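You operate a simulated robot arm through the tools that you are given. There is no shell and no other tool. Be economical: measure what you need, move in short steps, check, and stop when the job is done.

You are at the controls of a simulated two-armed robot. One attempt, no reset.

TASK
Take the small hills print and leave it on the top of the slide bench. Put the narrow yellow-label box that says "Y-21" from the white folding table on the panel of the light box and the narrow yellow-label box labelled "Y-52" on the top of the round wooden stand. Take the brown-striped glove pack and put it on the blue book. Put the slide holder marked "M-24" from the black-framed bench in the four-flap box and the slide holder marked "R-42" on the panel of the slide light box. Put one of the yellow drives from the top of the small grey desk on the loan sheet on a grey board. Any order will do. Set down upright: narrow yellow-label box.

The check looks at the end state, three seconds after you hand in, the way a careful person would. Anything else that was tipped, shoved, dropped, spilled or broken makes it a failure. Flat cloth is picked up by pressing the open fingertips on it (5 to 10 N) and closing them slowly along it; thin cloth reads only 2 to 8 mm in the jaws.

THE ROBOT
Two 7-joint arms with fingered hands on one trunk, on a base that drives. Base frame: it is fixed to the floor where the robot stands at the start and does not move with it; the origin is under the middle of the robot, x ahead of it, y to its left, z up. Readings come in mm, degrees, newtons and seconds.
The left shoulder is at the start at [200, 135, 770], the right one opposite. Places, roughly: blue book [0, -5000, 750]; brown-striped glove pack [750, -3250, 1500]; four-flap box (13x17 cm) [380, -2320, 800]; loan sheet on a grey board [-1750, -4750, 750]; narrow yellow-label box [-1250, -5000, 750]; panel of the light box [-4800, -3800, 800]; panel of the slide light box (14x12 cm) [180, 1140, 840]; slide holder [500, -3000, 750]; small hills print [500, 0, 750]; top of the round wooden stand (29x24 cm) [-1140, -3280, 1220]; top of the slide bench [-100, 1200, 800]; yellow drive [-1000, -1000, 750]. Payload 4 kg a hand.
The tool frame of a hand sits at the grasp point between the pads (the TCP): z along the fingers, y along the line on which they close. The tips reach 25 mm beyond it. The gripper opens to 88 mm. The gripper's body begins 29 mm behind the TCP. The gripper is a hand of 4 fingers: y runs from the thumb to the fingers, the wrist lies at [-13, -106, -174] in the tool frame.
Orientation is that of the tool frame in the base frame, as a unit quaternion [w, x, y, z]. With the fingers straight down and the wrist toward the robot, the tool's x, y and z point along [0, 1, 0], [1, 0, 0] and [0, 0, -1] of the base frame.

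THE INTERFACE
- The arms move only by the tool play_rows. It takes "left_motion", "right_motion" or both (then of equal length, played together; a hand with none holds still); each is a list that holds one entry, the list of rows, each a list of 6 numbers: the shift along the base's x, y, z in units of 25 mm (1.0 is 25 mm), then the turn, a rotation vector about the base's x, y, z in units of 8 degrees (1.0 is 8 degrees). In form: [[[dx, dy, dz, rx, ry, rz], ...]]. A call has 1 to 8 rows; each row shifts and turns the commanded pose from where the row before left it. A call with a number of a shift or a turn outside -1 to 1 is refused whole. Each row takes 0.2 s and may step no farther than 50 mm and 8.6 degrees from the row before; otherwise, the whole call is refused. Where a pose cannot be reached the arm comes as near as it can. A force on the tool above 40 N (or 10 N above the force at the start of the call, whichever is more), or a blocked arm, ends the call early, and 0.2 s more pass. In this call time passes only in rows, and 0.2 s behind the last. The reply holds the time, the measured pose of the TCP, the force on the tool along the base axes, the opening and the grip force, in the units named above and with some noise, with the torque about the TCP (base axes, N m) and any sound that the robot's microphone picked up.
- Cameras (640 x 400 px; columns grow to the right, rows downward): "scene" is now at [143.2, -9.8, 1374.4]; the picture's right is [-0.12, -0.99, 0.00], its down [-0.70, 0.08, -0.71] and it looks along [0.71, -0.09, -0.70] (base axes); focal length 257 px, centre (320, 200). "left" rides on the left gripper at [-64, -83, -98] in its tool frame; the picture's right is [-0.62, -0.37, 0.69], its down [0.71, -0.63, 0.30] and it looks along [0.32, 0.68, 0.65] (tool axes); focal length 265 px, centre (320, 200). "right" rides on the right gripper at [64, -83, -98] in its tool frame; the picture's right is [-0.62, 0.37, -0.69], its down [-0.71, -0.63, 0.30] and it looks along [-0.32, 0.68, 0.65] (tool axes); focal length 265 px, centre (320, 200). There is no depth. A picture from a camera that has moved, and an enlarged one, comes with that camera's place and axes in the base frame and with its lens.
- get_image(camera): a new picture of that camera. It takes no simulated time.
- lift_body(by): slides the trunk up (or, below 0, down) by that many mm; the arms and the scene camera ride with it, the base frame stays. It gives what a move gives, with no picture.
- roll_base(legs): drives the robot by 1 to 6 legs, each [ahead, left, turn to the left] in mm, mm and degrees, along the robot's own axes; the way and the turn of a leg run together, so that a leg with both is an arc; at most 1500 mm and 180 degrees a leg. The arms and the cameras ride along, it lands a little off, and it stops where it bumps. It gives what a move gives.
- finger_targets(index, middle, ring, thumb_bend, thumb_turn, hand): sets how far each is bent, from 0 (flat) to 1 (curled in); at 0.3 the hand is open as for a grip, at 0.7 the pads meet at the TCP. One left out holds its place. A second passes; each finger stops where it meets its share of the squeeze, and holds until it gets a number again. It is the only way to open and close the hand. It gives what a move gives, with no picture; readings hold the bend of each and the force on the fingers (four entries, about 0 where the hand has none), thumb and palm. thumb_turn goes from beside the hand (0) to across from the fingers (1), as for a grip.
- aim_head(pan, tilt): turns the head with the scene camera to pan (to the left, within 97 degrees either way) and tilt (down, from -29 to 69), counted from straight ahead of the robot. It gives what a move gives.
- close_up(camera, box): a new picture of the part [left, top, right, bottom] of that camera's present view, enlarged. It takes no simulated time.
- sign_off(): hands the job in; it is judged then, once.

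Go step by step. Nothing tells you exact positions but the pictures and the camera data: compare them with the known pose of the tool, close in by small moves and look again before you grip or let go. The budget is 207 turns and 190 pictures, counting those below and the enlarged ones. Unless the task says otherwise, let go and move clear before handing in.

The tools are called after "Request:" by a JSON object that holds its "api" and its "payload". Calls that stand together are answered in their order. play_rows: Moves the arms, as the interface text tells. Its arguments: {"type":"object","properties":{"left_motion":{"type":"array"},"right_motion":{"type":"array"}},"required":[]} The other tools are called the same way: lift_body (by) slides the trunk up or down; finger_targets (index, middle, ring, thumb_bend, thumb_turn, hand) moves the fingers one by one; roll_base (legs) drives the base; aim_head (pan, tilt) turns the head that bears the scene camera; get_image (camera) takes a picture; close_up (camera, box) takes an enlarged picture of a part of a camera's view; sign_off () hands the job in.

At the start:

```text
time: 0.0
left_tool_pos: [597.7, 221.8, 1067.0]
left_tcp_rot: [0.0, 0.707, 0.707, 0.0]
left_contact_force: [-0.1, -0.4, -0.5]
left_ft_torque: [0.01, 0.0, 0.02]
left_finger_gap: 87.6
left_grip_force: 0.1
left_shape: jaw
left_bend: [0.3, 0.3, 0.3, 0.3, 0.98]
left_finger forces: [0.0, 0.1, 0.1, 0.0, 0.1, 0.1]
right_tool_pos: [600.7, -202.0, 1038.7]
right_tcp_rot: [0.0, 0.707, 0.707, 0.001]
right_contact_force: [0.8, -0.9, 0.3]
right_ft_torque: [0.0, 0.01, 0.01]
right_finger_gap: 87.4
right_grip_force: 0.0
right_shape: jaw
right_bend: [0.3, 0.3, 0.3, 0.3, 0.98]
right_finger forces: [0.0, 0.0, 0.0, 0.1, 0.1, 0.0]
trunk travel left (down, up): [-375.0, 395.0]
robot x, y, heading: [1.6, -2.0, -0.1]
head pan, tilt: [-6.9, 44.7]
```

scene: 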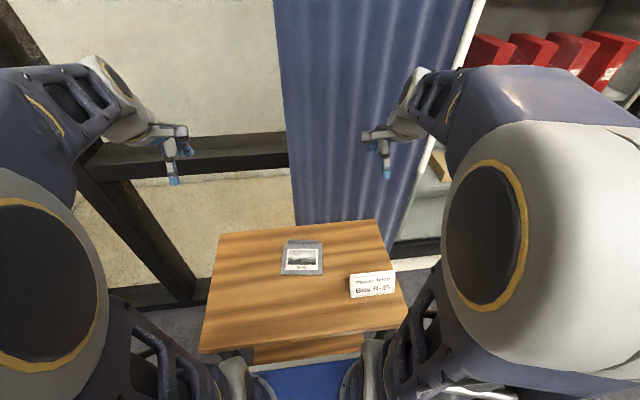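
right: 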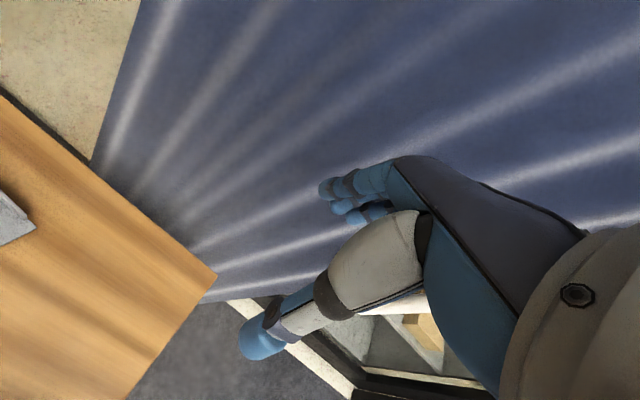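
left: 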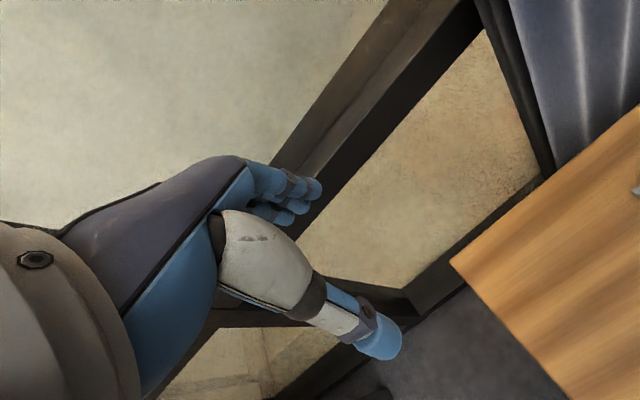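

I see a wooden table ahead with the small framed print lying on it and a sign card beside it. I'll look closer at it first and survey the surroundings.

Request:
{"api": "close_up", "payload": {"camera": "scene", "box": [200, 210, 420, 370]}}

Request:
{"api": "aim_head", "payload": {"pan": 80, "tilt": 35}}

Request:
{"api": "get_image", "payload": {"camera": "scene"}}

```text
2.50 times, centred on (310, 290) of scene
camera zoom: at [143.2, -9.8, 1374.4], right [-0.12, -0.99, 0.0], down [-0.7, 0.08, -0.71], along [0.71, -0.09, -0.7], focal length 643 px, centre (345, -25)
```

zoom: 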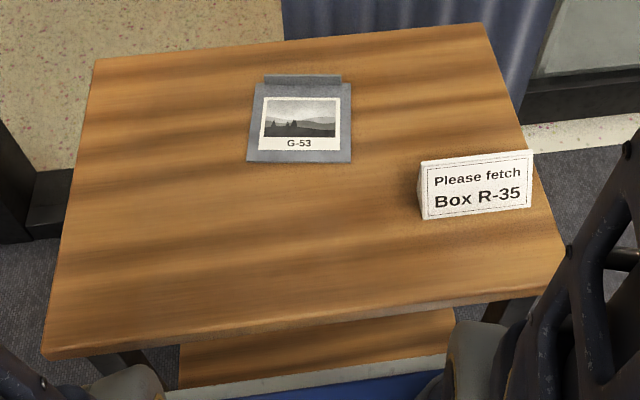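

```text
time: 1.6
left_tool_pos: [597.7, 220.7, 1067.8]
left_tcp_rot: [-0.001, 0.707, 0.707, 0.0]
left_contact_force: [0.0, -0.1, 0.5]
left_ft_torque: [0.03, -0.02, 0.03]
left_finger_gap: 87.6
left_grip_force: 0.1
left_shape: jaw
left_bend: [0.3, 0.3, 0.3, 0.3, 0.98]
left_finger forces: [0.0, 0.0, 0.1, 0.0, 0.0, 0.1]
right_tool_pos: [600.8, -202.3, 1039.3]
right_tcp_rot: [0.0, 0.707, 0.707, 0.0]
right_contact_force: [-0.1, -0.2, 0.0]
right_ft_torque: [0.0, 0.03, -0.03]
right_finger_gap: 87.6
right_grip_force: 0.1
right_shape: jaw
right_bend: [0.3, 0.3, 0.3, 0.3, 0.98]
right_finger forces: [0.0, 0.0, 0.0, 0.1, 0.1, 0.0]
trunk travel left (down, up): [-375.0, 395.0]
robot x, y, heading: [2.4, 0.9, 0.1]
head pan, tilt: [80.0, 35.0]
```

```text
185 pictures are left
camera scene: at [77.5, 86.7, 1388.8], right [0.98, -0.17, 0.0], down [-0.1, -0.56, -0.82], along [0.14, 0.81, -0.57], focal length 257 px, centre (320, 200)
```

scene: 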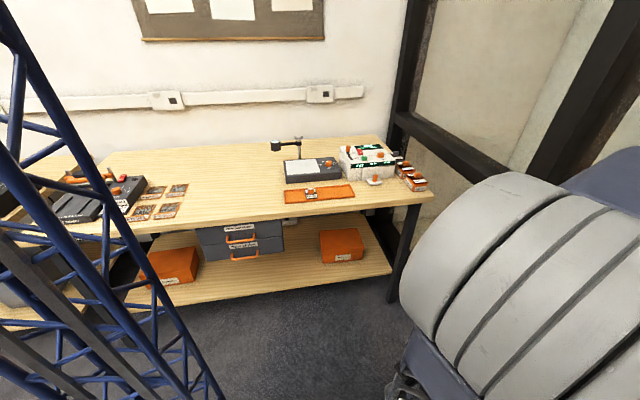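

The slide bench is to the left, with a light box and other kit on it. I'll zoom in on it to find the panel and free space.

Request:
{"api": "close_up", "payload": {"camera": "scene", "box": [90, 110, 450, 335]}}

Request:
{"api": "aim_head", "payload": {"pan": 0, "tilt": 55}}

Request:
{"api": "get_image", "payload": {"camera": "scene"}}

```text
1.78 times, centred on (270, 222) of scene
camera zoom: at [77.5, 86.7, 1388.8], right [0.98, -0.17, 0.0], down [-0.1, -0.56, -0.82], along [0.14, 0.81, -0.57], focal length 457 px, centre (409, 160)
```

zoom: 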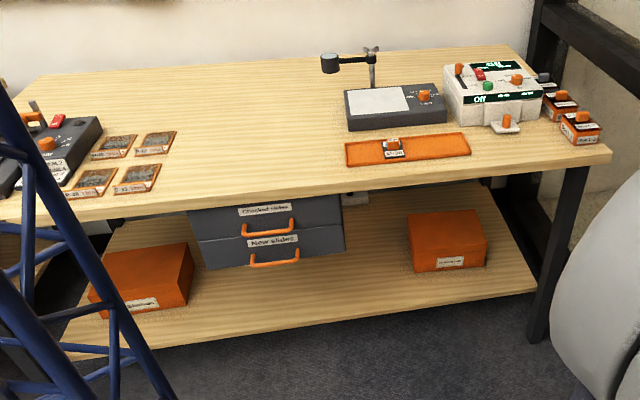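

```text
time: 3.1
left_tool_pos: [596.5, 222.0, 1068.1]
left_tcp_rot: [0.0, 0.707, 0.708, 0.0]
left_contact_force: [0.6, -0.2, 0.2]
left_ft_torque: [-0.02, 0.0, -0.01]
left_finger_gap: 87.4
left_grip_force: 0.1
left_shape: jaw
left_bend: [0.3, 0.3, 0.3, 0.3, 0.98]
left_finger forces: [0.1, 0.1, 0.0, 0.0, 0.1, 0.1]
right_tool_pos: [599.8, -202.8, 1038.4]
right_tcp_rot: [0.001, 0.707, 0.707, 0.0]
right_contact_force: [-0.8, 0.7, 0.0]
right_ft_torque: [-0.02, 0.05, 0.0]
right_finger_gap: 87.5
right_grip_force: 0.0
right_shape: jaw
right_bend: [0.3, 0.3, 0.3, 0.3, 0.98]
right_finger forces: [0.0, 0.0, 0.0, 0.0, 0.0, 0.0]
trunk travel left (down, up): [-375.0, 395.0]
robot x, y, heading: [0.3, -0.3, -0.1]
head pan, tilt: [0.0, 55.0]
```

```text
183 pictures are left
camera scene: at [134.3, 0.0, 1360.6], right [0.0, -1.0, 0.0], down [-0.82, 0.0, -0.57], along [0.57, 0.0, -0.82], focal length 257 px, centre (320, 200)
```

scene: 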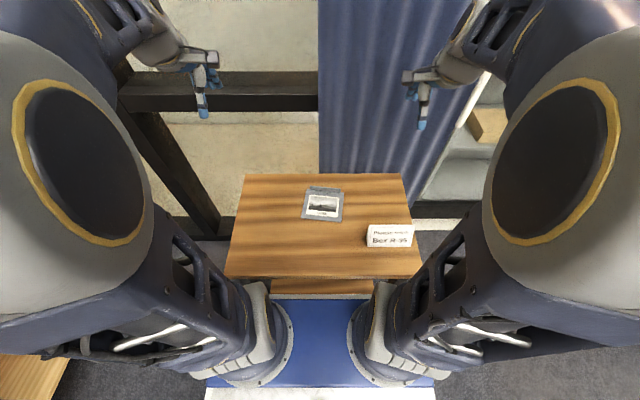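

The print lies at about x 495–590, y -12, with what looks like a raised lip at its far edge. I'll bring the left hand above it and look with its camera.

Request:
{"api": "play_rows", "payload": {"left_motion": [[[0, -1, -0.6, 0, 0, 0], [0, -1, -0.6, 0, 0, 0], [0, -1, -0.6, 0, 0, 0], [0, -1, -0.6, 0, 0, 0], [0, -1, -0.6, 0, 0, 0], [0, -1, -0.6, 0, 0, 0], [0, -1, -0.6, 0, 0, 0], [0, -1, -0.6, 0, 0, 0]]]}}

Request:
{"api": "get_image", "payload": {"camera": "left"}}

Request:
{"api": "close_up", "payload": {"camera": "scene", "box": [260, 160, 420, 260]}}

```text
time: 4.9
left_tool_pos: [595.9, 20.6, 947.9]
left_tcp_rot: [0.0, 0.708, 0.707, 0.0]
left_contact_force: [0.1, -0.4, 0.3]
left_ft_torque: [-0.01, 0.0, -0.02]
left_finger_gap: 87.5
left_grip_force: 0.0
left_shape: jaw
left_bend: [0.3, 0.3, 0.3, 0.3, 0.98]
left_finger forces: [0.0, 0.0, 0.0, 0.0, 0.0, 0.0]
right_tool_pos: [601.4, -202.1, 1037.1]
right_tcp_rot: [0.0, 0.707, 0.707, 0.0]
right_contact_force: [0.3, -0.2, -0.1]
right_ft_torque: [0.01, -0.02, -0.01]
right_finger_gap: 87.7
right_grip_force: 0.0
right_shape: jaw
right_bend: [0.3, 0.3, 0.3, 0.3, 0.98]
right_finger forces: [0.0, 0.1, 0.1, 0.1, 0.1, 0.1]
trunk travel left (down, up): [-375.0, 395.0]
robot x, y, heading: [1.4, 1.4, -0.0]
head pan, tilt: [0.0, 55.0]
```

```text
182 pictures are left
camera left: at [514.5, -43.5, 1046.7], right [-0.37, -0.62, -0.69], down [-0.63, 0.72, -0.3], along [0.68, 0.32, -0.65], focal length 265 px, centre (320, 200)
```

left: 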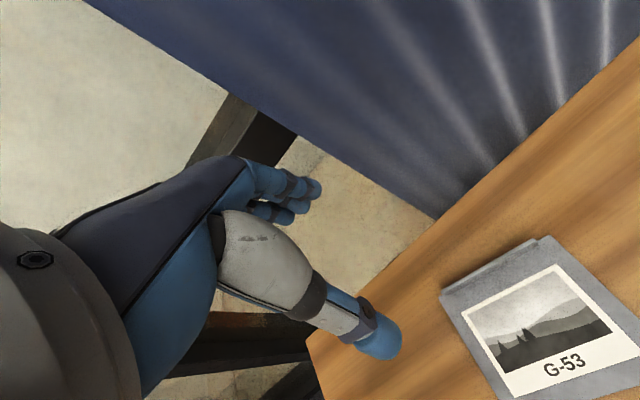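

```text
4.00 times, centred on (340, 210) of scene
camera zoom: at [134.2, 0.1, 1360.6], right [0.0, -1.0, 0.0], down [-0.82, 0.0, -0.57], along [0.57, 0.0, -0.82], focal length 1028 px, centre (240, 160)
```

zoom: 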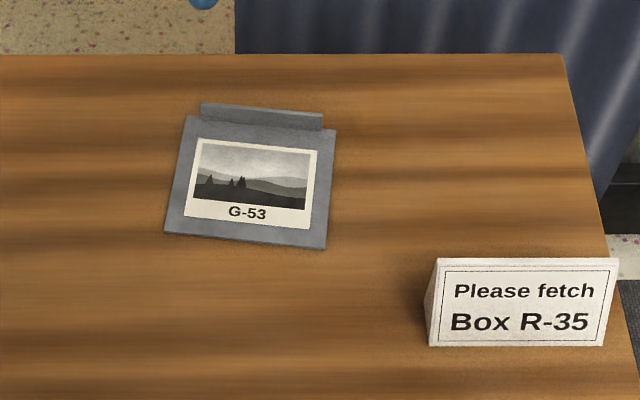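

The mount has a strip on its far edge; I'll zoom in on it to see its shape.

Request:
{"api": "close_up", "payload": {"camera": "left", "box": [420, 220, 640, 400]}}

```text
2.22 times, centred on (530, 310) of left
camera zoom: at [514.5, -43.5, 1046.7], right [-0.37, -0.62, -0.69], down [-0.63, 0.72, -0.3], along [0.68, 0.32, -0.65], focal length 590 px, centre (-147, -44)
```

zoom: 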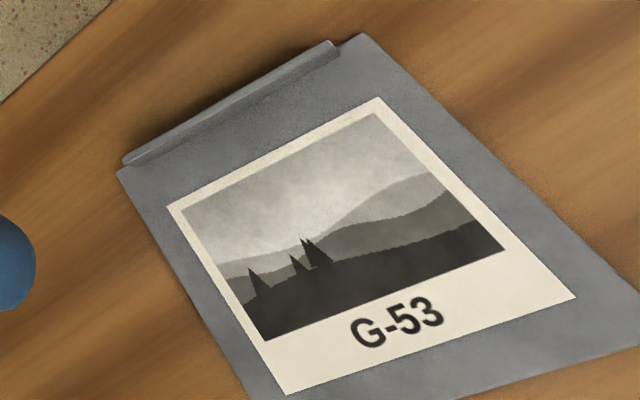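

The lip is upright, about 92 mm long, centred near (585, -17, top 768) and turned about 9°. I'll line the left hand up over it.

Request:
{"api": "play_rows", "payload": {"left_motion": [[[-0.073, -0.25, -1, 0, 0, -0.193], [-0.073, -0.25, -1, 0, 0, -0.193], [-0.073, -0.25, -1, 0, 0, -0.193], [-0.073, -0.25, -1, 0, 0, -0.193], [-0.073, -0.25, -0.9, 0, 0, -0.193], [-0.073, -0.25, -0.9, 0, 0, -0.193]]]}}

Request:
{"api": "get_image", "payload": {"camera": "left"}}

Request:
{"api": "close_up", "payload": {"camera": "scene", "box": [260, 160, 420, 260]}}

```text
time: 6.3
left_tool_pos: [586.8, -15.5, 801.2]
left_tcp_rot: [0.0, 0.762, 0.648, 0.0]
left_contact_force: [0.1, 0.0, -0.6]
left_ft_torque: [-0.03, 0.01, -0.02]
left_finger_gap: 87.8
left_grip_force: 0.0
left_shape: jaw
left_bend: [0.3, 0.3, 0.3, 0.3, 0.98]
left_finger forces: [0.0, 0.1, 0.0, 0.1, 0.0, 0.1]
right_tool_pos: [600.7, -202.0, 1038.1]
right_tcp_rot: [0.0, 0.707, 0.707, -0.001]
right_contact_force: [-0.1, 0.3, 0.0]
right_ft_torque: [-0.03, 0.02, -0.02]
right_finger_gap: 87.7
right_grip_force: 0.2
right_shape: jaw
right_bend: [0.3, 0.3, 0.3, 0.3, 0.98]
right_finger forces: [0.1, 0.0, 0.1, 0.1, 0.0, 0.0]
trunk travel left (down, up): [-375.0, 395.0]
robot x, y, heading: [2.5, 3.3, -0.3]
head pan, tilt: [0.0, 55.0]
```

```text
179 pictures are left
camera left: at [493.6, -66.0, 900.8], right [-0.46, -0.55, -0.69], down [-0.51, 0.81, -0.3], along [0.73, 0.21, -0.65], focal length 265 px, centre (320, 200)
```

left: 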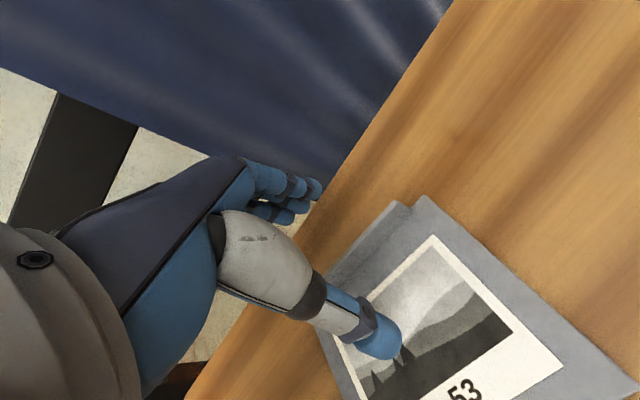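

```text
4.00 times, centred on (340, 210) of scene
camera zoom: at [134.2, -0.1, 1360.6], right [0.0, -1.0, 0.0], down [-0.82, 0.0, -0.57], along [0.57, 0.0, -0.82], focal length 1028 px, centre (240, 160)
```

zoom: 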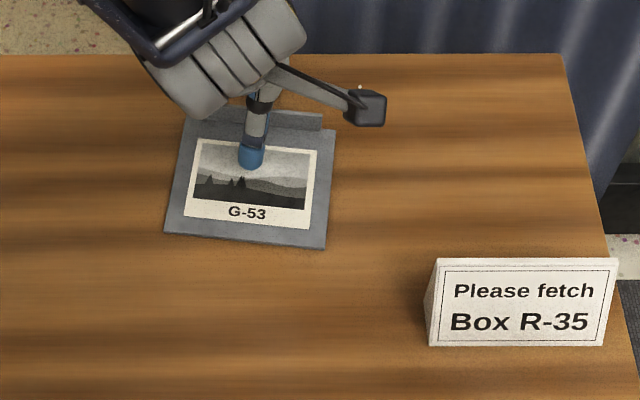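

The thumb is on the near side and the fingers on the far side of the lip. I'll lower 19 mm and close gently.

Request:
{"api": "play_rows", "payload": {"left_motion": [[[0, 0, -0.4, 0, 0, 0], [0, 0, -0.36, 0, 0, 0]]]}}

Request:
{"api": "finger_targets", "payload": {"hand": "left", "index": 0.7, "middle": 0.7, "ring": 0.7, "thumb_bend": 0.7}}

Request:
{"api": "get_image", "payload": {"camera": "left"}}

```text
time: 6.9
left_tool_pos: [586.7, -15.4, 784.8]
left_tcp_rot: [0.002, 0.762, 0.648, 0.001]
left_contact_force: [-0.2, -0.5, 12.9]
left_ft_torque: [0.06, 0.14, 0.02]
left_finger_gap: 87.2
left_grip_force: 0.1
left_shape: jaw
left_bend: [0.3, 0.3, 0.3, 0.28, 0.98]
left_finger forces: [0.0, 4.7, 0.0, 0.0, 7.7, 0.0]
right_tool_pos: [600.5, -201.5, 1037.5]
right_tcp_rot: [0.001, 0.707, 0.707, -0.001]
right_contact_force: [-0.2, -0.6, -0.8]
right_ft_torque: [0.0, -0.05, -0.03]
right_finger_gap: 87.5
right_grip_force: 0.1
right_shape: jaw
right_bend: [0.3, 0.3, 0.3, 0.3, 0.98]
right_finger forces: [0.1, 0.1, 0.0, 0.1, 0.0, 0.0]
trunk travel left (down, up): [-375.0, 395.0]
robot x, y, heading: [-3.2, 0.2, 0.1]
head pan, tilt: [0.0, 55.0]
```

```text
time: 7.4
left_tool_pos: [590.6, -15.9, 788.2]
left_tcp_rot: [0.006, 0.762, 0.647, 0.004]
left_contact_force: [-7.0, 2.5, 29.4]
left_ft_torque: [0.16, 1.51, -0.06]
left_finger_gap: 35.1
left_grip_force: 16.0
left_shape: fingers
left_bend: [0.67, 0.43, 0.68, 0.46, 0.98]
left_finger forces: [1.8, 0.6, 1.1, 0.1, 29.8, 0.1]
right_tool_pos: [601.6, -202.9, 1038.6]
right_tcp_rot: [0.0, 0.707, 0.707, 0.0]
right_contact_force: [0.3, -1.0, 0.1]
right_ft_torque: [0.0, 0.02, 0.0]
right_finger_gap: 87.8
right_grip_force: 0.0
right_shape: jaw
right_bend: [0.3, 0.3, 0.3, 0.3, 0.98]
right_finger forces: [0.0, 0.0, 0.1, 0.0, 0.1, 0.0]
trunk travel left (down, up): [-375.0, 395.0]
robot x, y, heading: [-2.4, -1.1, 0.1]
head pan, tilt: [0.0, 55.0]
stopped (left hand): the force on the tool passed its limit at 45 N (the readings are from after the stop); the commanded pose is now the measured one
```

```text
177 pictures are left
camera left: at [495.9, -66.7, 885.6], right [-0.45, -0.55, -0.7], down [-0.5, 0.81, -0.31], along [0.74, 0.21, -0.64], focal length 265 px, centre (320, 200)
```

left: 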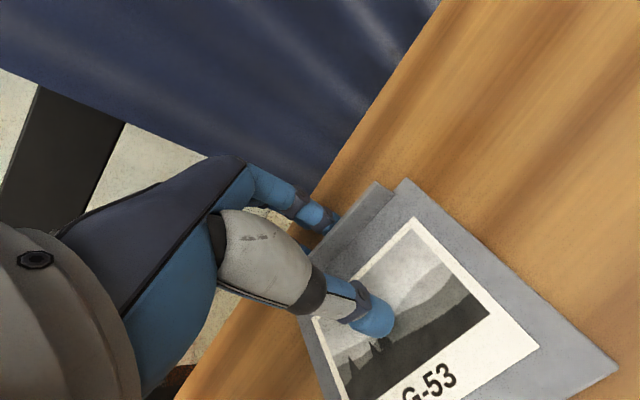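

The thumb tip pushes into the plate as it curls. I'll raise the hand 10 mm, then close the rest.

Request:
{"api": "play_rows", "payload": {"left_motion": [[[0, 0, 0.2, 0, 0, 0], [-0.1, 0, 0.2, 0, 0, 0]]]}}

Request:
{"api": "finger_targets", "payload": {"hand": "left", "index": 0.7, "middle": 0.7, "ring": 0.7, "thumb_bend": 0.7}}

Request:
{"api": "get_image", "payload": {"camera": "left"}}

```text
time: 8.0
left_tool_pos: [586.3, -16.7, 796.3]
left_tcp_rot: [0.003, 0.761, 0.648, 0.003]
left_contact_force: [-0.1, 0.0, 0.5]
left_ft_torque: [-0.04, -0.02, -0.03]
left_finger_gap: 0.0
left_grip_force: 0.4
left_shape: fingers
left_bend: [0.69, 0.43, 0.7, 0.69, 0.98]
left_finger forces: [0.4, 0.1, 0.1, 0.1, 0.4, 0.0]
right_tool_pos: [600.2, -201.2, 1037.1]
right_tcp_rot: [0.0, 0.707, 0.708, 0.001]
right_contact_force: [-0.5, 1.1, -0.3]
right_ft_torque: [0.02, 0.01, -0.04]
right_finger_gap: 87.5
right_grip_force: 0.1
right_shape: jaw
right_bend: [0.3, 0.3, 0.3, 0.3, 0.98]
right_finger forces: [0.0, 0.0, 0.0, 0.1, 0.0, 0.0]
trunk travel left (down, up): [-375.0, 395.0]
robot x, y, heading: [2.5, -3.9, 0.2]
head pan, tilt: [0.0, 55.0]
```

```text
time: 9.0
left_tool_pos: [586.0, -15.8, 797.1]
left_tcp_rot: [0.004, 0.762, 0.648, 0.003]
left_contact_force: [-0.5, 0.2, -0.1]
left_ft_torque: [-0.01, -0.02, -0.01]
left_finger_gap: 0.0
left_grip_force: 0.1
left_shape: fingers
left_bend: [0.69, 0.7, 0.7, 0.69, 0.98]
left_finger forces: [0.2, 0.1, 0.0, 0.0, 0.4, 0.0]
right_tool_pos: [601.5, -202.1, 1038.3]
right_tcp_rot: [0.0, 0.708, 0.707, 0.0]
right_contact_force: [0.6, -0.9, -0.3]
right_ft_torque: [0.02, 0.01, 0.02]
right_finger_gap: 87.7
right_grip_force: 0.0
right_shape: jaw
right_bend: [0.3, 0.3, 0.3, 0.3, 0.98]
right_finger forces: [0.1, 0.1, 0.0, 0.0, 0.1, 0.1]
trunk travel left (down, up): [-375.0, 395.0]
robot x, y, heading: [2.5, 2.1, 0.0]
head pan, tilt: [0.0, 55.0]
```

```text
176 pictures are left
camera left: at [493.5, -66.4, 894.5], right [-0.46, -0.55, -0.7], down [-0.51, 0.81, -0.31], along [0.73, 0.21, -0.65], focal length 265 px, centre (320, 200)
```

left: 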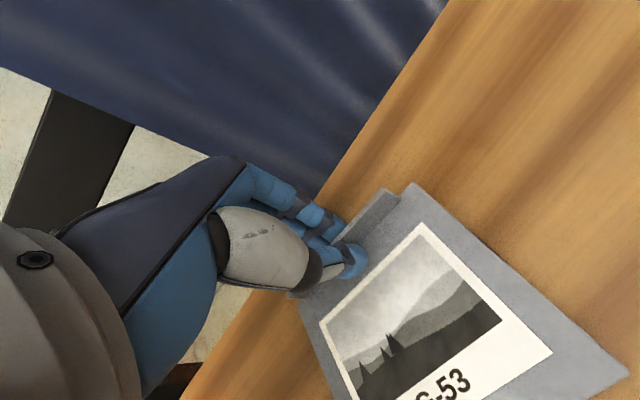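

The fingers closed just above the lip, and the plate seems to have slid about 10 mm forward. I'll raise, half open and measure again.

Request:
{"api": "play_rows", "payload": {"left_motion": [[[0, 0, 0.8, 0, 0, 0]]]}}

Request:
{"api": "finger_targets", "payload": {"hand": "left", "index": 0.5, "middle": 0.5, "ring": 0.5, "thumb_bend": 0.5}}

Request:
{"api": "close_up", "payload": {"camera": "left", "box": [240, 140, 480, 290]}}

Request:
{"api": "close_up", "payload": {"camera": "scene", "box": [260, 160, 420, 260]}}

```text
time: 9.4
left_tool_pos: [585.7, -17.5, 817.6]
left_tcp_rot: [0.003, 0.761, 0.649, 0.003]
left_contact_force: [-0.2, -0.4, 0.3]
left_ft_torque: [0.0, -0.01, 0.01]
left_finger_gap: 0.1
left_grip_force: 0.1
left_shape: fingers
left_bend: [0.69, 0.7, 0.7, 0.69, 0.98]
left_finger forces: [0.7, 0.2, 0.0, 0.1, 0.7, 0.0]
right_tool_pos: [601.1, -202.7, 1038.3]
right_tcp_rot: [0.0, 0.707, 0.708, 0.0]
right_contact_force: [-0.6, 0.1, -0.6]
right_ft_torque: [-0.02, 0.02, 0.0]
right_finger_gap: 87.4
right_grip_force: 0.0
right_shape: jaw
right_bend: [0.3, 0.3, 0.3, 0.3, 0.98]
right_finger forces: [0.0, 0.0, 0.0, 0.0, 0.0, 0.0]
trunk travel left (down, up): [-375.0, 395.0]
robot x, y, heading: [0.2, 0.9, 0.1]
head pan, tilt: [0.0, 55.0]
```

```text
time: 10.4
left_tool_pos: [587.5, -15.5, 816.5]
left_tcp_rot: [0.004, 0.762, 0.648, 0.003]
left_contact_force: [0.1, -0.4, -0.6]
left_ft_torque: [-0.02, 0.02, 0.0]
left_finger_gap: 41.0
left_grip_force: 0.0
left_shape: fingers
left_bend: [0.5, 0.5, 0.5, 0.5, 0.98]
left_finger forces: [0.1, 0.0, 0.0, 0.0, 0.0, 0.1]
right_tool_pos: [600.3, -202.4, 1037.9]
right_tcp_rot: [0.001, 0.707, 0.707, -0.001]
right_contact_force: [0.4, 0.2, 0.3]
right_ft_torque: [-0.05, 0.02, 0.01]
right_finger_gap: 87.8
right_grip_force: 0.0
right_shape: jaw
right_bend: [0.3, 0.3, 0.3, 0.3, 0.98]
right_finger forces: [0.0, 0.0, 0.0, 0.0, 0.1, 0.0]
trunk travel left (down, up): [-375.0, 395.0]
robot x, y, heading: [-0.6, -1.5, -0.3]
head pan, tilt: [0.0, 55.0]
```

```text
2.67 times, centred on (360, 215) of left
camera zoom: at [493.1, -66.7, 914.5], right [-0.46, -0.55, -0.7], down [-0.5, 0.81, -0.31], along [0.73, 0.21, -0.65], focal length 708 px, centre (213, 160)
```

zoom: 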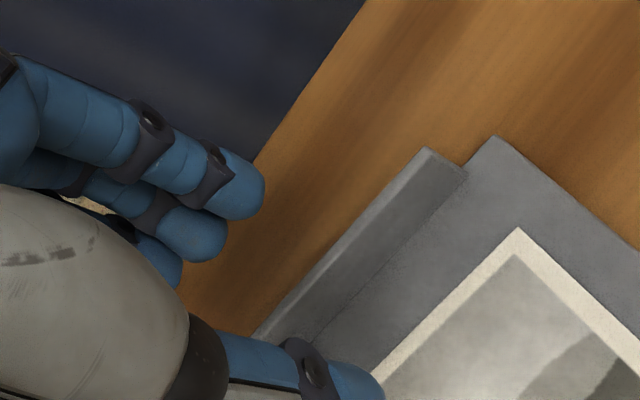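

```text
4.00 times, centred on (340, 210) of scene
camera zoom: at [134.3, 0.0, 1360.5], right [0.0, -1.0, 0.0], down [-0.82, 0.0, -0.57], along [0.57, 0.0, -0.82], focal length 1028 px, centre (240, 160)
```

zoom: 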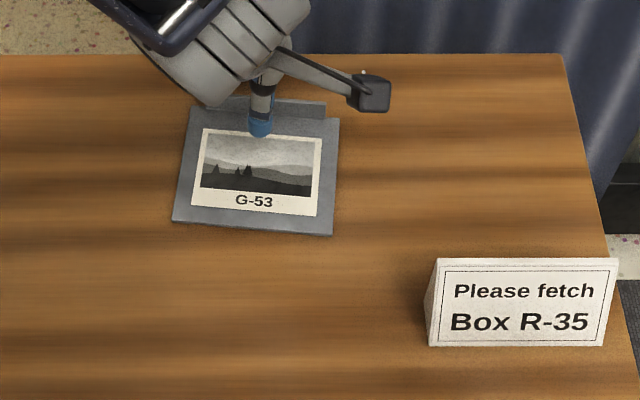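

The lip is now centred near (595, -21). I'll shift forward 9 mm, lower to about 789 and close gently.

Request:
{"api": "play_rows", "payload": {"left_motion": [[[0.36, -0.2, 0, 0, 0, 0], [0, 0, -0.7, 0, 0, 0], [0, 0, -0.36, 0, 0, 0]]]}}

Request:
{"api": "finger_targets", "payload": {"hand": "left", "index": 0.72, "middle": 0.72, "ring": 0.72, "thumb_bend": 0.72}}

Request:
{"api": "get_image", "payload": {"camera": "left"}}

```text
time: 11.2
left_tool_pos: [596.3, -21.0, 791.5]
left_tcp_rot: [0.005, 0.761, 0.648, 0.004]
left_contact_force: [1.7, 0.3, 9.0]
left_ft_torque: [0.03, 0.3, -0.03]
left_finger_gap: 42.2
left_grip_force: 4.8
left_shape: fingers
left_bend: [0.5, 0.5, 0.5, 0.5, 0.98]
left_finger forces: [0.1, 0.0, 0.0, 0.1, 9.9, 0.1]
right_tool_pos: [601.6, -202.7, 1038.4]
right_tcp_rot: [0.001, 0.707, 0.707, 0.0]
right_contact_force: [0.8, 0.0, 0.2]
right_ft_torque: [0.04, -0.02, 0.0]
right_finger_gap: 87.5
right_grip_force: 0.0
right_shape: jaw
right_bend: [0.3, 0.3, 0.3, 0.3, 0.98]
right_finger forces: [0.0, 0.0, 0.0, 0.0, 0.1, 0.1]
trunk travel left (down, up): [-375.0, 395.0]
robot x, y, heading: [0.7, 3.1, 0.1]
head pan, tilt: [0.0, 55.0]
```

```text
time: 12.2
left_tool_pos: [595.8, -22.0, 789.5]
left_tcp_rot: [0.004, 0.761, 0.649, 0.004]
left_contact_force: [-4.0, 0.7, 24.9]
left_ft_torque: [0.02, 0.97, -0.07]
left_finger_gap: 16.0
left_grip_force: 12.8
left_shape: fingers
left_bend: [0.72, 0.72, 0.72, 0.54, 0.98]
left_finger forces: [0.4, 0.1, 0.0, 0.0, 24.7, 0.0]
right_tool_pos: [600.7, -202.3, 1039.1]
right_tcp_rot: [0.0, 0.707, 0.707, 0.001]
right_contact_force: [0.2, -0.3, 0.2]
right_ft_torque: [0.05, 0.01, 0.01]
right_finger_gap: 87.7
right_grip_force: 0.0
right_shape: jaw
right_bend: [0.3, 0.3, 0.3, 0.3, 0.98]
right_finger forces: [0.0, 0.1, 0.0, 0.0, 0.0, 0.1]
trunk travel left (down, up): [-375.0, 395.0]
robot x, y, heading: [1.5, 0.3, 0.3]
head pan, tilt: [0.0, 55.0]
```

```text
173 pictures are left
camera left: at [502.2, -71.2, 888.7], right [-0.45, -0.55, -0.7], down [-0.5, 0.81, -0.31], along [0.73, 0.21, -0.65], focal length 265 px, centre (320, 200)
```

left: 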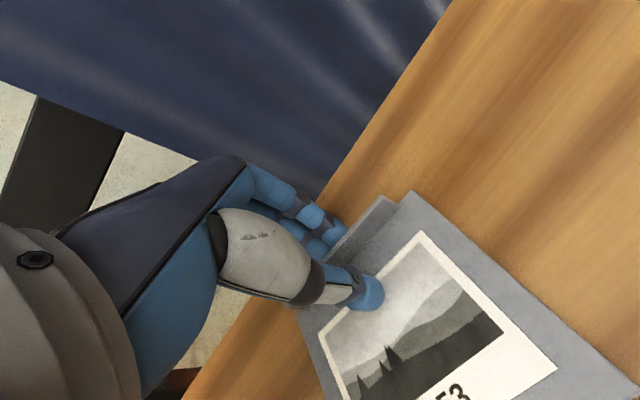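

The thumb still rests on the plate. I'll rise 4 mm so it slides in against the lip.

Request:
{"api": "play_rows", "payload": {"left_motion": [[[0.1, 0, 0.08, 0, 0, 0], [0.1, 0, 0.08, 0, 0, 0]]]}}

Request:
{"api": "close_up", "payload": {"camera": "left", "box": [240, 140, 480, 290]}}

```text
time: 12.8
left_tool_pos: [602.3, -19.9, 792.8]
left_tcp_rot: [0.003, 0.761, 0.648, 0.003]
left_contact_force: [-0.3, 0.4, -0.3]
left_ft_torque: [0.01, 0.01, -0.02]
left_finger_gap: 2.8
left_grip_force: 0.0
left_shape: fingers
left_bend: [0.72, 0.72, 0.72, 0.63, 0.97]
left_finger forces: [0.1, 0.1, 0.1, 0.0, 0.1, 0.1]
right_tool_pos: [600.6, -202.8, 1037.1]
right_tcp_rot: [0.0, 0.707, 0.707, 0.0]
right_contact_force: [0.6, 0.5, 0.6]
right_ft_torque: [-0.01, -0.02, 0.0]
right_finger_gap: 87.9
right_grip_force: 0.0
right_shape: jaw
right_bend: [0.3, 0.3, 0.3, 0.3, 0.98]
right_finger forces: [0.0, 0.0, 0.0, 0.1, 0.0, 0.1]
trunk travel left (down, up): [-375.0, 395.0]
robot x, y, heading: [1.6, -1.3, 0.2]
head pan, tilt: [0.0, 55.0]
```

```text
2.67 times, centred on (360, 215) of left
camera zoom: at [507.5, -71.0, 890.8], right [-0.46, -0.55, -0.7], down [-0.51, 0.81, -0.31], along [0.73, 0.21, -0.65], focal length 708 px, centre (213, 160)
```

zoom: 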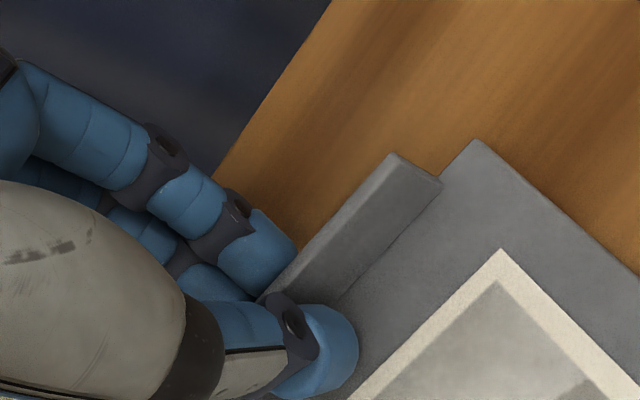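

The lip now lies between the fingers and the thumb. I'll squeeze further.

Request:
{"api": "finger_targets", "payload": {"hand": "left", "index": 0.8, "middle": 0.8, "ring": 0.8, "thumb_bend": 0.8}}

Request:
{"api": "close_up", "payload": {"camera": "left", "box": [240, 140, 480, 290]}}

```text
time: 13.8
left_tool_pos: [600.3, -19.6, 794.7]
left_tcp_rot: [0.004, 0.762, 0.648, 0.004]
left_contact_force: [-0.4, 0.4, 1.9]
left_ft_torque: [0.03, 0.16, -0.06]
left_finger_gap: 0.0
left_grip_force: 14.9
left_shape: fingers
left_bend: [0.78, 0.79, 0.8, 0.67, 0.96]
left_finger forces: [7.2, 5.9, 0.0, 0.0, 16.0, 0.0]
right_tool_pos: [601.0, -203.0, 1038.5]
right_tcp_rot: [0.001, 0.707, 0.707, 0.0]
right_contact_force: [0.1, -0.3, 0.4]
right_ft_torque: [-0.02, -0.02, -0.01]
right_finger_gap: 87.6
right_grip_force: 0.0
right_shape: jaw
right_bend: [0.3, 0.3, 0.3, 0.3, 0.98]
right_finger forces: [0.0, 0.0, 0.1, 0.0, 0.1, 0.1]
trunk travel left (down, up): [-375.0, 395.0]
robot x, y, heading: [-0.5, -1.9, -0.2]
head pan, tilt: [0.0, 55.0]
```

```text
2.67 times, centred on (360, 215) of left
camera zoom: at [507.5, -71.2, 891.7], right [-0.46, -0.55, -0.7], down [-0.5, 0.81, -0.31], along [0.73, 0.21, -0.65], focal length 708 px, centre (213, 160)
```

zoom: 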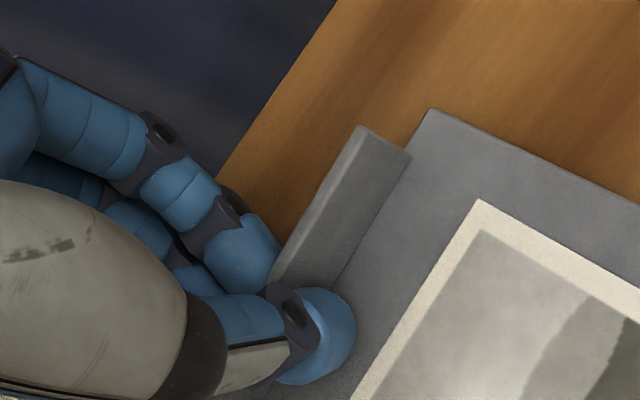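

The plate turned slightly as the grip closed at about 15 N. I'll test-lift.

Request:
{"api": "play_rows", "payload": {"left_motion": [[[0, 0, 0.5, 0, 0, 0], [0, 0, 0.5, 0, 0, 0]]]}}

Request:
{"api": "get_image", "payload": {"camera": "left"}}

Request:
{"api": "close_up", "payload": {"camera": "scene", "box": [260, 160, 420, 260]}}

```text
time: 14.4
left_tool_pos: [600.9, -21.8, 818.8]
left_tcp_rot: [0.004, 0.762, 0.647, 0.002]
left_contact_force: [-1.0, -0.4, 1.1]
left_ft_torque: [0.0, 0.01, 0.0]
left_finger_gap: 0.0
left_grip_force: 13.2
left_shape: fingers
left_bend: [0.79, 0.79, 0.8, 0.68, 0.96]
left_finger forces: [10.6, 2.1, 0.1, 0.1, 12.8, 0.0]
right_tool_pos: [600.8, -201.6, 1038.1]
right_tcp_rot: [0.001, 0.707, 0.707, -0.001]
right_contact_force: [0.9, -1.2, -0.2]
right_ft_torque: [0.0, 0.0, -0.01]
right_finger_gap: 87.6
right_grip_force: 0.0
right_shape: jaw
right_bend: [0.3, 0.3, 0.3, 0.3, 0.98]
right_finger forces: [0.0, 0.1, 0.0, 0.0, 0.0, 0.0]
trunk travel left (down, up): [-375.0, 395.0]
robot x, y, heading: [1.3, 0.5, -0.0]
head pan, tilt: [0.0, 55.0]
```

```text
170 pictures are left
camera left: at [507.8, -71.4, 916.8], right [-0.46, -0.55, -0.7], down [-0.51, 0.81, -0.31], along [0.73, 0.21, -0.65], focal length 265 px, centre (320, 200)
```

left: 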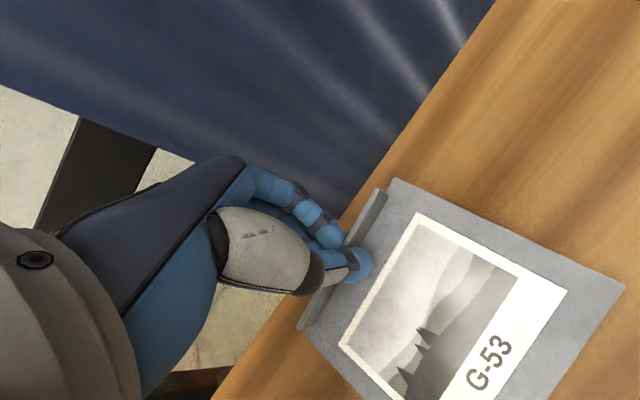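

```text
4.00 times, centred on (340, 210) of scene
camera zoom: at [134.4, 0.0, 1360.5], right [0.0, -1.0, 0.0], down [-0.82, 0.0, -0.57], along [0.57, 0.0, -0.82], focal length 1028 px, centre (240, 160)
```

zoom: 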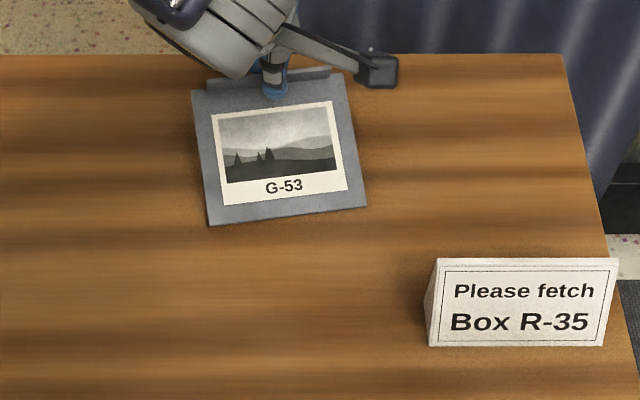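

The print is held and lifted level. I'll raise the trunk and look to both sides before driving.

Request:
{"api": "lift_body", "payload": {"by": 200}}

Request:
{"api": "aim_head", "payload": {"pan": 97, "tilt": 45}}

Request:
{"api": "get_image", "payload": {"camera": "scene"}}

Request:
{"api": "aim_head", "payload": {"pan": -97, "tilt": 35}}

Request:
{"api": "get_image", "payload": {"camera": "scene"}}

Request:
{"api": "get_image", "payload": {"camera": "left"}}

```text
time: 16.6
left_tool_pos: [600.3, -21.2, 1018.6]
left_tcp_rot: [0.003, 0.762, 0.648, 0.003]
left_contact_force: [-0.3, 0.0, 0.0]
left_ft_torque: [0.01, -0.02, 0.01]
left_finger_gap: 0.0
left_grip_force: 13.5
left_shape: fingers
left_bend: [0.79, 0.8, 0.8, 0.68, 0.96]
left_finger forces: [10.7, 2.4, 0.0, 0.0, 13.4, 0.1]
right_tool_pos: [600.3, -202.2, 1238.6]
right_tcp_rot: [0.0, 0.707, 0.707, 0.0]
right_contact_force: [-0.2, 0.5, -0.1]
right_ft_torque: [0.03, 0.0, 0.0]
right_finger_gap: 87.5
right_grip_force: 0.2
right_shape: jaw
right_bend: [0.3, 0.3, 0.3, 0.3, 0.98]
right_finger forces: [0.0, 0.0, 0.1, 0.1, 0.0, 0.0]
trunk travel left (down, up): [-575.0, 195.0]
robot x, y, heading: [-1.2, -3.0, 0.3]
head pan, tilt: [0.0, 55.0]
```

```text
time: 18.3
left_tool_pos: [601.1, -21.3, 1019.0]
left_tcp_rot: [0.004, 0.762, 0.648, 0.003]
left_contact_force: [0.2, 0.0, 0.4]
left_ft_torque: [0.0, 0.0, 0.01]
left_finger_gap: 0.1
left_grip_force: 13.0
left_shape: fingers
left_bend: [0.79, 0.8, 0.8, 0.68, 0.96]
left_finger forces: [10.8, 2.5, 0.0, 0.0, 13.4, 0.0]
right_tool_pos: [599.9, -201.8, 1237.7]
right_tcp_rot: [0.0, 0.707, 0.707, 0.0]
right_contact_force: [0.0, 0.0, 0.8]
right_ft_torque: [-0.03, -0.01, 0.01]
right_finger_gap: 87.6
right_grip_force: 0.0
right_shape: jaw
right_bend: [0.3, 0.3, 0.3, 0.3, 0.98]
right_finger forces: [0.0, 0.0, 0.0, 0.0, 0.0, 0.1]
trunk travel left (down, up): [-575.0, 195.0]
robot x, y, heading: [-1.7, -5.6, -0.2]
head pan, tilt: [97.0, 45.0]
```

```text
168 pictures are left
camera scene: at [52.4, 80.7, 1574.0], right [0.99, 0.12, 0.0], down [0.09, -0.7, -0.71], along [-0.09, 0.7, -0.71], focal length 257 px, centre (320, 200)
```

scene: 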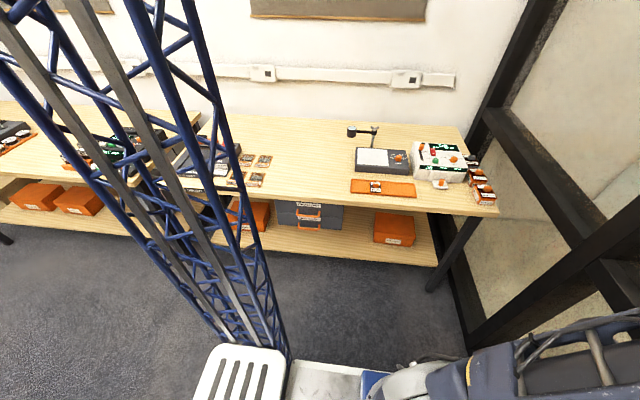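

```text
time: 21.2
left_tool_pos: [601.8, -22.2, 1020.0]
left_tcp_rot: [0.004, 0.761, 0.648, 0.004]
left_contact_force: [-0.3, 0.1, -0.8]
left_ft_torque: [-0.01, 0.01, -0.02]
left_finger_gap: 0.0
left_grip_force: 12.9
left_shape: fingers
left_bend: [0.79, 0.8, 0.8, 0.68, 0.96]
left_finger forces: [10.7, 2.4, 0.0, 0.1, 13.4, 0.1]
right_tool_pos: [602.1, -202.8, 1239.0]
right_tcp_rot: [0.0, 0.706, 0.708, 0.0]
right_contact_force: [0.2, -0.8, -0.7]
right_ft_torque: [-0.03, 0.0, -0.02]
right_finger_gap: 87.7
right_grip_force: 0.0
right_shape: jaw
right_bend: [0.3, 0.3, 0.3, 0.3, 0.98]
right_finger forces: [0.0, 0.0, 0.0, 0.0, 0.0, 0.1]
trunk travel left (down, up): [-575.0, 195.0]
robot x, y, heading: [-1.9, 3.0, -0.0]
head pan, tilt: [-97.0, 35.0]
```

```text
167 pictures are left
camera scene: at [51.5, -87.4, 1588.8], right [-0.99, 0.12, 0.0], down [0.07, 0.57, -0.82], along [-0.1, -0.81, -0.57], focal length 257 px, centre (320, 200)
```

scene: 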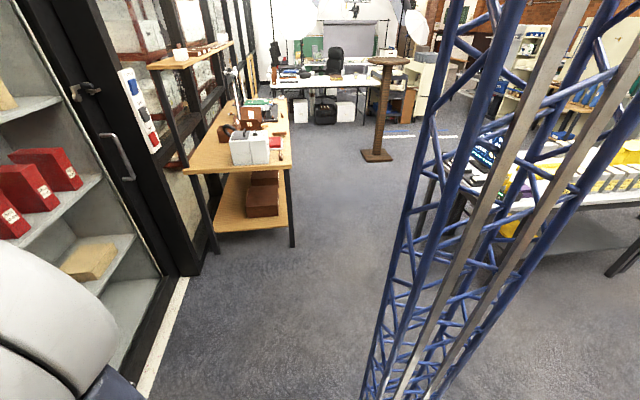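

```text
166 pictures are left
camera left: at [507.8, -71.4, 1116.8], right [-0.46, -0.55, -0.7], down [-0.51, 0.81, -0.31], along [0.73, 0.21, -0.65], focal length 265 px, centre (320, 200)
```

left: 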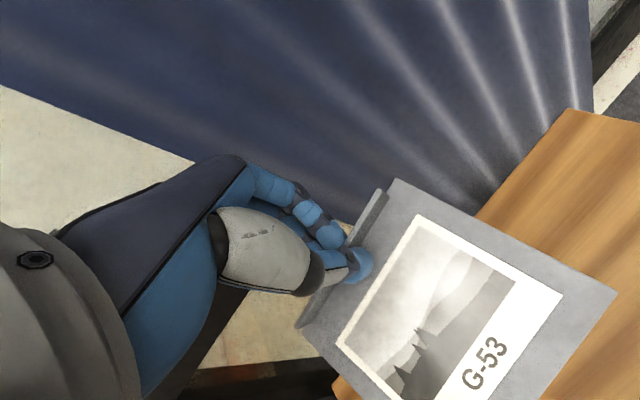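

The blue lattice is the robot's own mast; the floor is clear behind and to the left. I'll back off, turn left and stand in front of the slide bench's free middle.

Request:
{"api": "roll_base", "payload": {"legs": [[-350, 0, 0], [0, 0, 90], [420, -209, 0]]}}

Request:
{"api": "aim_head", "payload": {"pan": 0, "tilt": 50}}

Request:
{"api": "get_image", "payload": {"camera": "scene"}}

```text
time: 29.7
left_tool_pos: [-114.8, 1021.9, 1018.7]
left_tcp_rot: [-0.001, 0.081, 0.997, 0.006]
left_contact_force: [-0.4, 0.6, 0.1]
left_ft_torque: [0.03, 0.02, -0.03]
left_finger_gap: 0.1
left_grip_force: 13.4
left_shape: fingers
left_bend: [0.79, 0.8, 0.8, 0.68, 0.96]
left_finger forces: [10.4, 2.5, 0.0, 0.1, 13.0, 0.1]
right_tool_pos: [65.9, 1020.8, 1238.6]
right_tcp_rot: [0.0, 0.001, 1.0, 0.001]
right_contact_force: [-0.3, -0.2, -0.1]
right_ft_torque: [0.01, -0.01, 0.01]
right_finger_gap: 87.6
right_grip_force: 0.1
right_shape: jaw
right_bend: [0.3, 0.3, 0.3, 0.3, 0.98]
right_finger forces: [0.0, 0.0, 0.0, 0.1, 0.1, 0.0]
trunk travel left (down, up): [-575.0, 195.0]
robot x, y, heading: [-141.7, 422.0, 89.9]
head pan, tilt: [-97.0, 35.0]
```

```text
time: 31.4
left_tool_pos: [-116.2, 1021.7, 1018.5]
left_tcp_rot: [-0.001, 0.081, 0.997, 0.006]
left_contact_force: [-0.6, 0.3, -0.5]
left_ft_torque: [0.01, 0.01, 0.01]
left_finger_gap: 0.1
left_grip_force: 12.3
left_shape: fingers
left_bend: [0.79, 0.8, 0.8, 0.68, 0.96]
left_finger forces: [10.4, 2.5, 0.0, 0.0, 12.9, 0.0]
right_tool_pos: [65.6, 1020.5, 1239.2]
right_tcp_rot: [-0.001, 0.001, 1.0, 0.0]
right_contact_force: [-0.3, -0.5, -0.2]
right_ft_torque: [-0.05, -0.02, -0.01]
right_finger_gap: 87.6
right_grip_force: 0.1
right_shape: jaw
right_bend: [0.3, 0.3, 0.3, 0.3, 0.98]
right_finger forces: [0.0, 0.1, 0.0, 0.0, 0.1, 0.0]
trunk travel left (down, up): [-575.0, 195.0]
robot x, y, heading: [-139.6, 419.7, 90.3]
head pan, tilt: [0.0, 50.0]
```

```text
165 pictures are left
camera scene: at [-135.1, 557.7, 1567.1], right [1.0, 0.0, 0.0], down [0.0, -0.77, -0.64], along [0.0, 0.64, -0.77], focal length 257 px, centre (320, 200)
```

scene: 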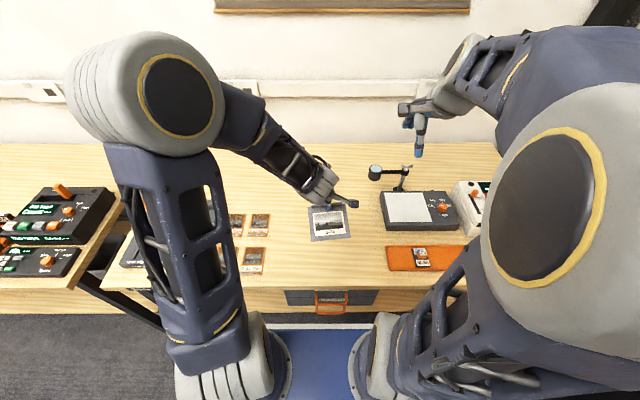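

The print hangs over free bench space. I'll lower with the trunk, then by small steps until contact.

Request:
{"api": "lift_body", "payload": {"by": -160}}

Request:
{"api": "play_rows", "payload": {"left_motion": [[[0, 0, -0.2, 0, 0, 0], [0, 0, -0.15, 0, 0, 0], [0, 0, -0.1, 0, 0, 0]]]}}

Request:
{"api": "get_image", "payload": {"camera": "left"}}

Request:
{"api": "close_up", "payload": {"camera": "scene", "box": [220, 150, 480, 312]}}

```text
time: 33.2
left_tool_pos: [-115.2, 1022.4, 859.5]
left_tcp_rot: [0.0, 0.081, 0.997, 0.006]
left_contact_force: [1.2, -1.1, -0.6]
left_ft_torque: [-0.02, 0.0, -0.02]
left_finger_gap: 0.0
left_grip_force: 12.4
left_shape: fingers
left_bend: [0.79, 0.8, 0.8, 0.68, 0.96]
left_finger forces: [10.0, 2.4, 0.0, 0.0, 12.5, 0.0]
right_tool_pos: [66.1, 1020.1, 1078.2]
right_tcp_rot: [0.0, 0.001, 1.0, -0.001]
right_contact_force: [0.3, -0.4, 0.0]
right_ft_torque: [0.0, 0.0, 0.01]
right_finger_gap: 87.6
right_grip_force: 0.0
right_shape: jaw
right_bend: [0.3, 0.3, 0.3, 0.3, 0.98]
right_finger forces: [0.0, 0.0, 0.0, 0.1, 0.0, 0.1]
trunk travel left (down, up): [-415.0, 355.0]
robot x, y, heading: [-135.2, 422.0, 89.9]
head pan, tilt: [0.0, 50.0]
```

```text
time: 34.0
left_tool_pos: [-116.2, 1021.1, 848.1]
left_tcp_rot: [0.001, 0.081, 0.997, 0.005]
left_contact_force: [-0.9, 1.0, 0.9]
left_ft_torque: [-0.1, 0.01, 0.03]
left_finger_gap: 0.0
left_grip_force: 12.8
left_shape: fingers
left_bend: [0.79, 0.8, 0.8, 0.68, 0.96]
left_finger forces: [7.9, 5.0, 0.1, 0.1, 12.4, 0.1]
right_tool_pos: [65.3, 1021.3, 1078.7]
right_tcp_rot: [0.0, 0.0, 1.0, 0.0]
right_contact_force: [0.3, 0.4, 0.2]
right_ft_torque: [-0.03, -0.01, -0.04]
right_finger_gap: 87.4
right_grip_force: 0.2
right_shape: jaw
right_bend: [0.3, 0.3, 0.3, 0.3, 0.98]
right_finger forces: [0.0, 0.0, 0.0, 0.0, 0.1, 0.1]
trunk travel left (down, up): [-415.0, 355.0]
robot x, y, heading: [-140.1, 423.8, 89.9]
head pan, tilt: [0.0, 50.0]
```

```text
164 pictures are left
camera left: at [-65.3, 927.9, 945.5], right [0.55, -0.46, -0.7], down [-0.81, -0.5, -0.31], along [-0.21, 0.73, -0.65], focal length 265 px, centre (320, 200)
```

left: 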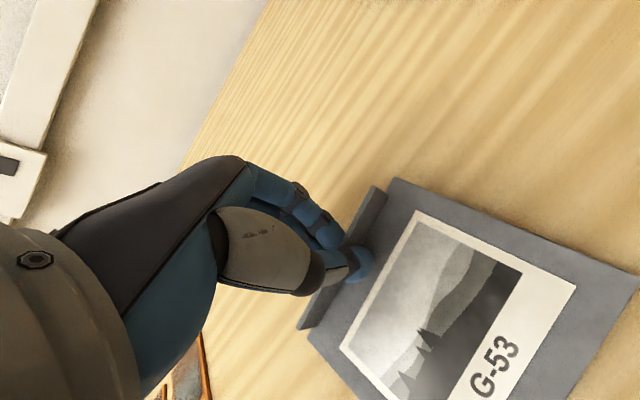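

```text
2.46 times, centred on (350, 231) of scene
camera zoom: at [-135.2, 557.7, 1407.1], right [1.0, 0.0, 0.0], down [0.0, -0.77, -0.64], along [0.0, 0.64, -0.77], focal length 633 px, centre (246, 124)
```

zoom: 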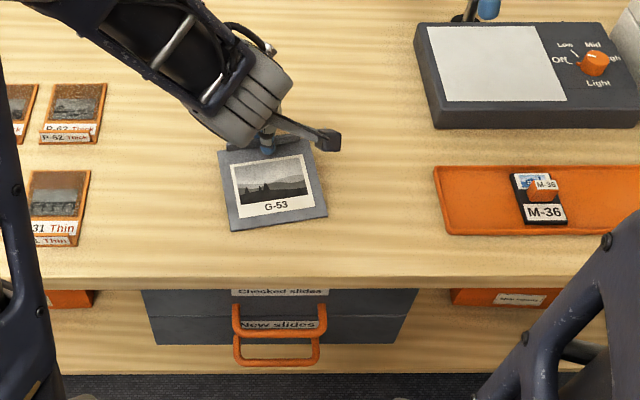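

The print's front edge is just touching. I'll lower 3 mm more and open the fingers.

Request:
{"api": "play_rows", "payload": {"left_motion": [[[0, 0, -0.1, 0, 0, 0], [0, 0, -0.06, 0, 0, 0]]]}}

Request:
{"api": "finger_targets", "payload": {"hand": "left", "index": 0.5, "middle": 0.5, "ring": 0.5, "thumb_bend": 0.6}}

Request:
{"api": "play_rows", "payload": {"left_motion": [[[0, 0, 0.4, 0, 0, 0], [0, 0, 0.8, 0, 0, 0], [0, 0, 1, 0, 0, 0], [0, 0, 1, 0, 0, 0]]]}}

Request:
{"api": "close_up", "payload": {"camera": "scene", "box": [220, 150, 480, 312]}}

```text
time: 34.6
left_tool_pos: [-115.3, 1021.4, 843.9]
left_tcp_rot: [0.0, 0.081, 0.997, 0.005]
left_contact_force: [-0.7, -1.2, 0.8]
left_ft_torque: [-0.12, -0.01, -0.07]
left_finger_gap: 0.1
left_grip_force: 12.7
left_shape: fingers
left_bend: [0.79, 0.8, 0.8, 0.68, 0.96]
left_finger forces: [7.6, 5.3, 0.0, 0.1, 12.6, 0.1]
right_tool_pos: [66.5, 1022.3, 1079.2]
right_tcp_rot: [0.001, 0.001, 1.0, 0.0]
right_contact_force: [0.6, 0.2, 0.3]
right_ft_torque: [0.02, -0.01, 0.02]
right_finger_gap: 87.7
right_grip_force: 0.1
right_shape: jaw
right_bend: [0.3, 0.3, 0.3, 0.3, 0.98]
right_finger forces: [0.0, 0.0, 0.1, 0.1, 0.1, 0.0]
trunk travel left (down, up): [-415.0, 355.0]
robot x, y, heading: [-139.2, 418.7, 89.9]
head pan, tilt: [0.0, 50.0]
```

```text
time: 35.6
left_tool_pos: [-115.7, 1022.1, 844.5]
left_tcp_rot: [-0.001, 0.081, 0.997, 0.005]
left_contact_force: [0.0, 0.7, -0.8]
left_ft_torque: [0.01, 0.0, -0.01]
left_finger_gap: 30.3
left_grip_force: 0.1
left_shape: fingers
left_bend: [0.5, 0.5, 0.5, 0.6, 0.97]
left_finger forces: [0.1, 0.0, 0.0, 0.0, 0.1, 0.0]
right_tool_pos: [66.7, 1021.4, 1077.8]
right_tcp_rot: [0.001, 0.001, 1.0, 0.0]
right_contact_force: [0.4, 0.1, 0.0]
right_ft_torque: [0.01, 0.0, -0.02]
right_finger_gap: 87.5
right_grip_force: 0.1
right_shape: jaw
right_bend: [0.3, 0.3, 0.3, 0.3, 0.98]
right_finger forces: [0.0, 0.0, 0.0, 0.1, 0.0, 0.0]
trunk travel left (down, up): [-415.0, 355.0]
robot x, y, heading: [-138.9, 422.0, 89.9]
head pan, tilt: [0.0, 50.0]
```

```text
time: 36.6
left_tool_pos: [-115.5, 1021.6, 924.9]
left_tcp_rot: [-0.001, 0.083, 0.997, 0.005]
left_contact_force: [-0.3, 0.6, 0.1]
left_ft_torque: [-0.01, -0.01, 0.03]
left_finger_gap: 30.3
left_grip_force: 0.1
left_shape: fingers
left_bend: [0.5, 0.5, 0.5, 0.6, 0.97]
left_finger forces: [0.0, 0.0, 0.0, 0.0, 0.1, 0.1]
right_tool_pos: [65.9, 1021.4, 1077.2]
right_tcp_rot: [0.0, 0.001, 1.0, 0.0]
right_contact_force: [-0.1, 0.0, 0.9]
right_ft_torque: [-0.01, 0.0, 0.01]
right_finger_gap: 87.8
right_grip_force: 0.1
right_shape: jaw
right_bend: [0.3, 0.3, 0.3, 0.3, 0.98]
right_finger forces: [0.1, 0.1, 0.0, 0.0, 0.1, 0.1]
trunk travel left (down, up): [-415.0, 355.0]
robot x, y, heading: [-139.9, 421.5, 89.9]
head pan, tilt: [0.0, 50.0]
```

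```text
2.46 times, centred on (350, 231) of scene
camera zoom: at [-135.2, 557.8, 1407.0], right [1.0, 0.0, 0.0], down [0.0, -0.77, -0.64], along [0.0, 0.64, -0.77], focal length 633 px, centre (246, 124)
```

zoom: 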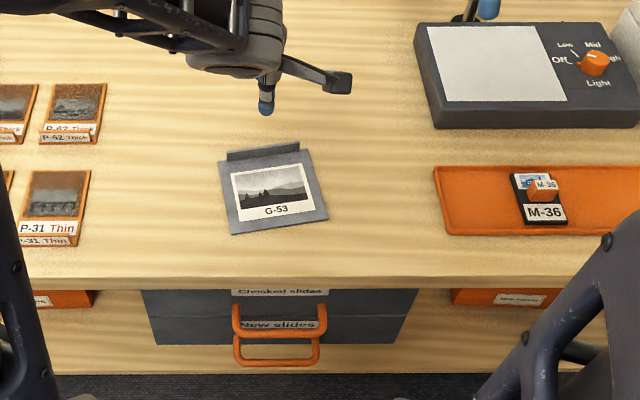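

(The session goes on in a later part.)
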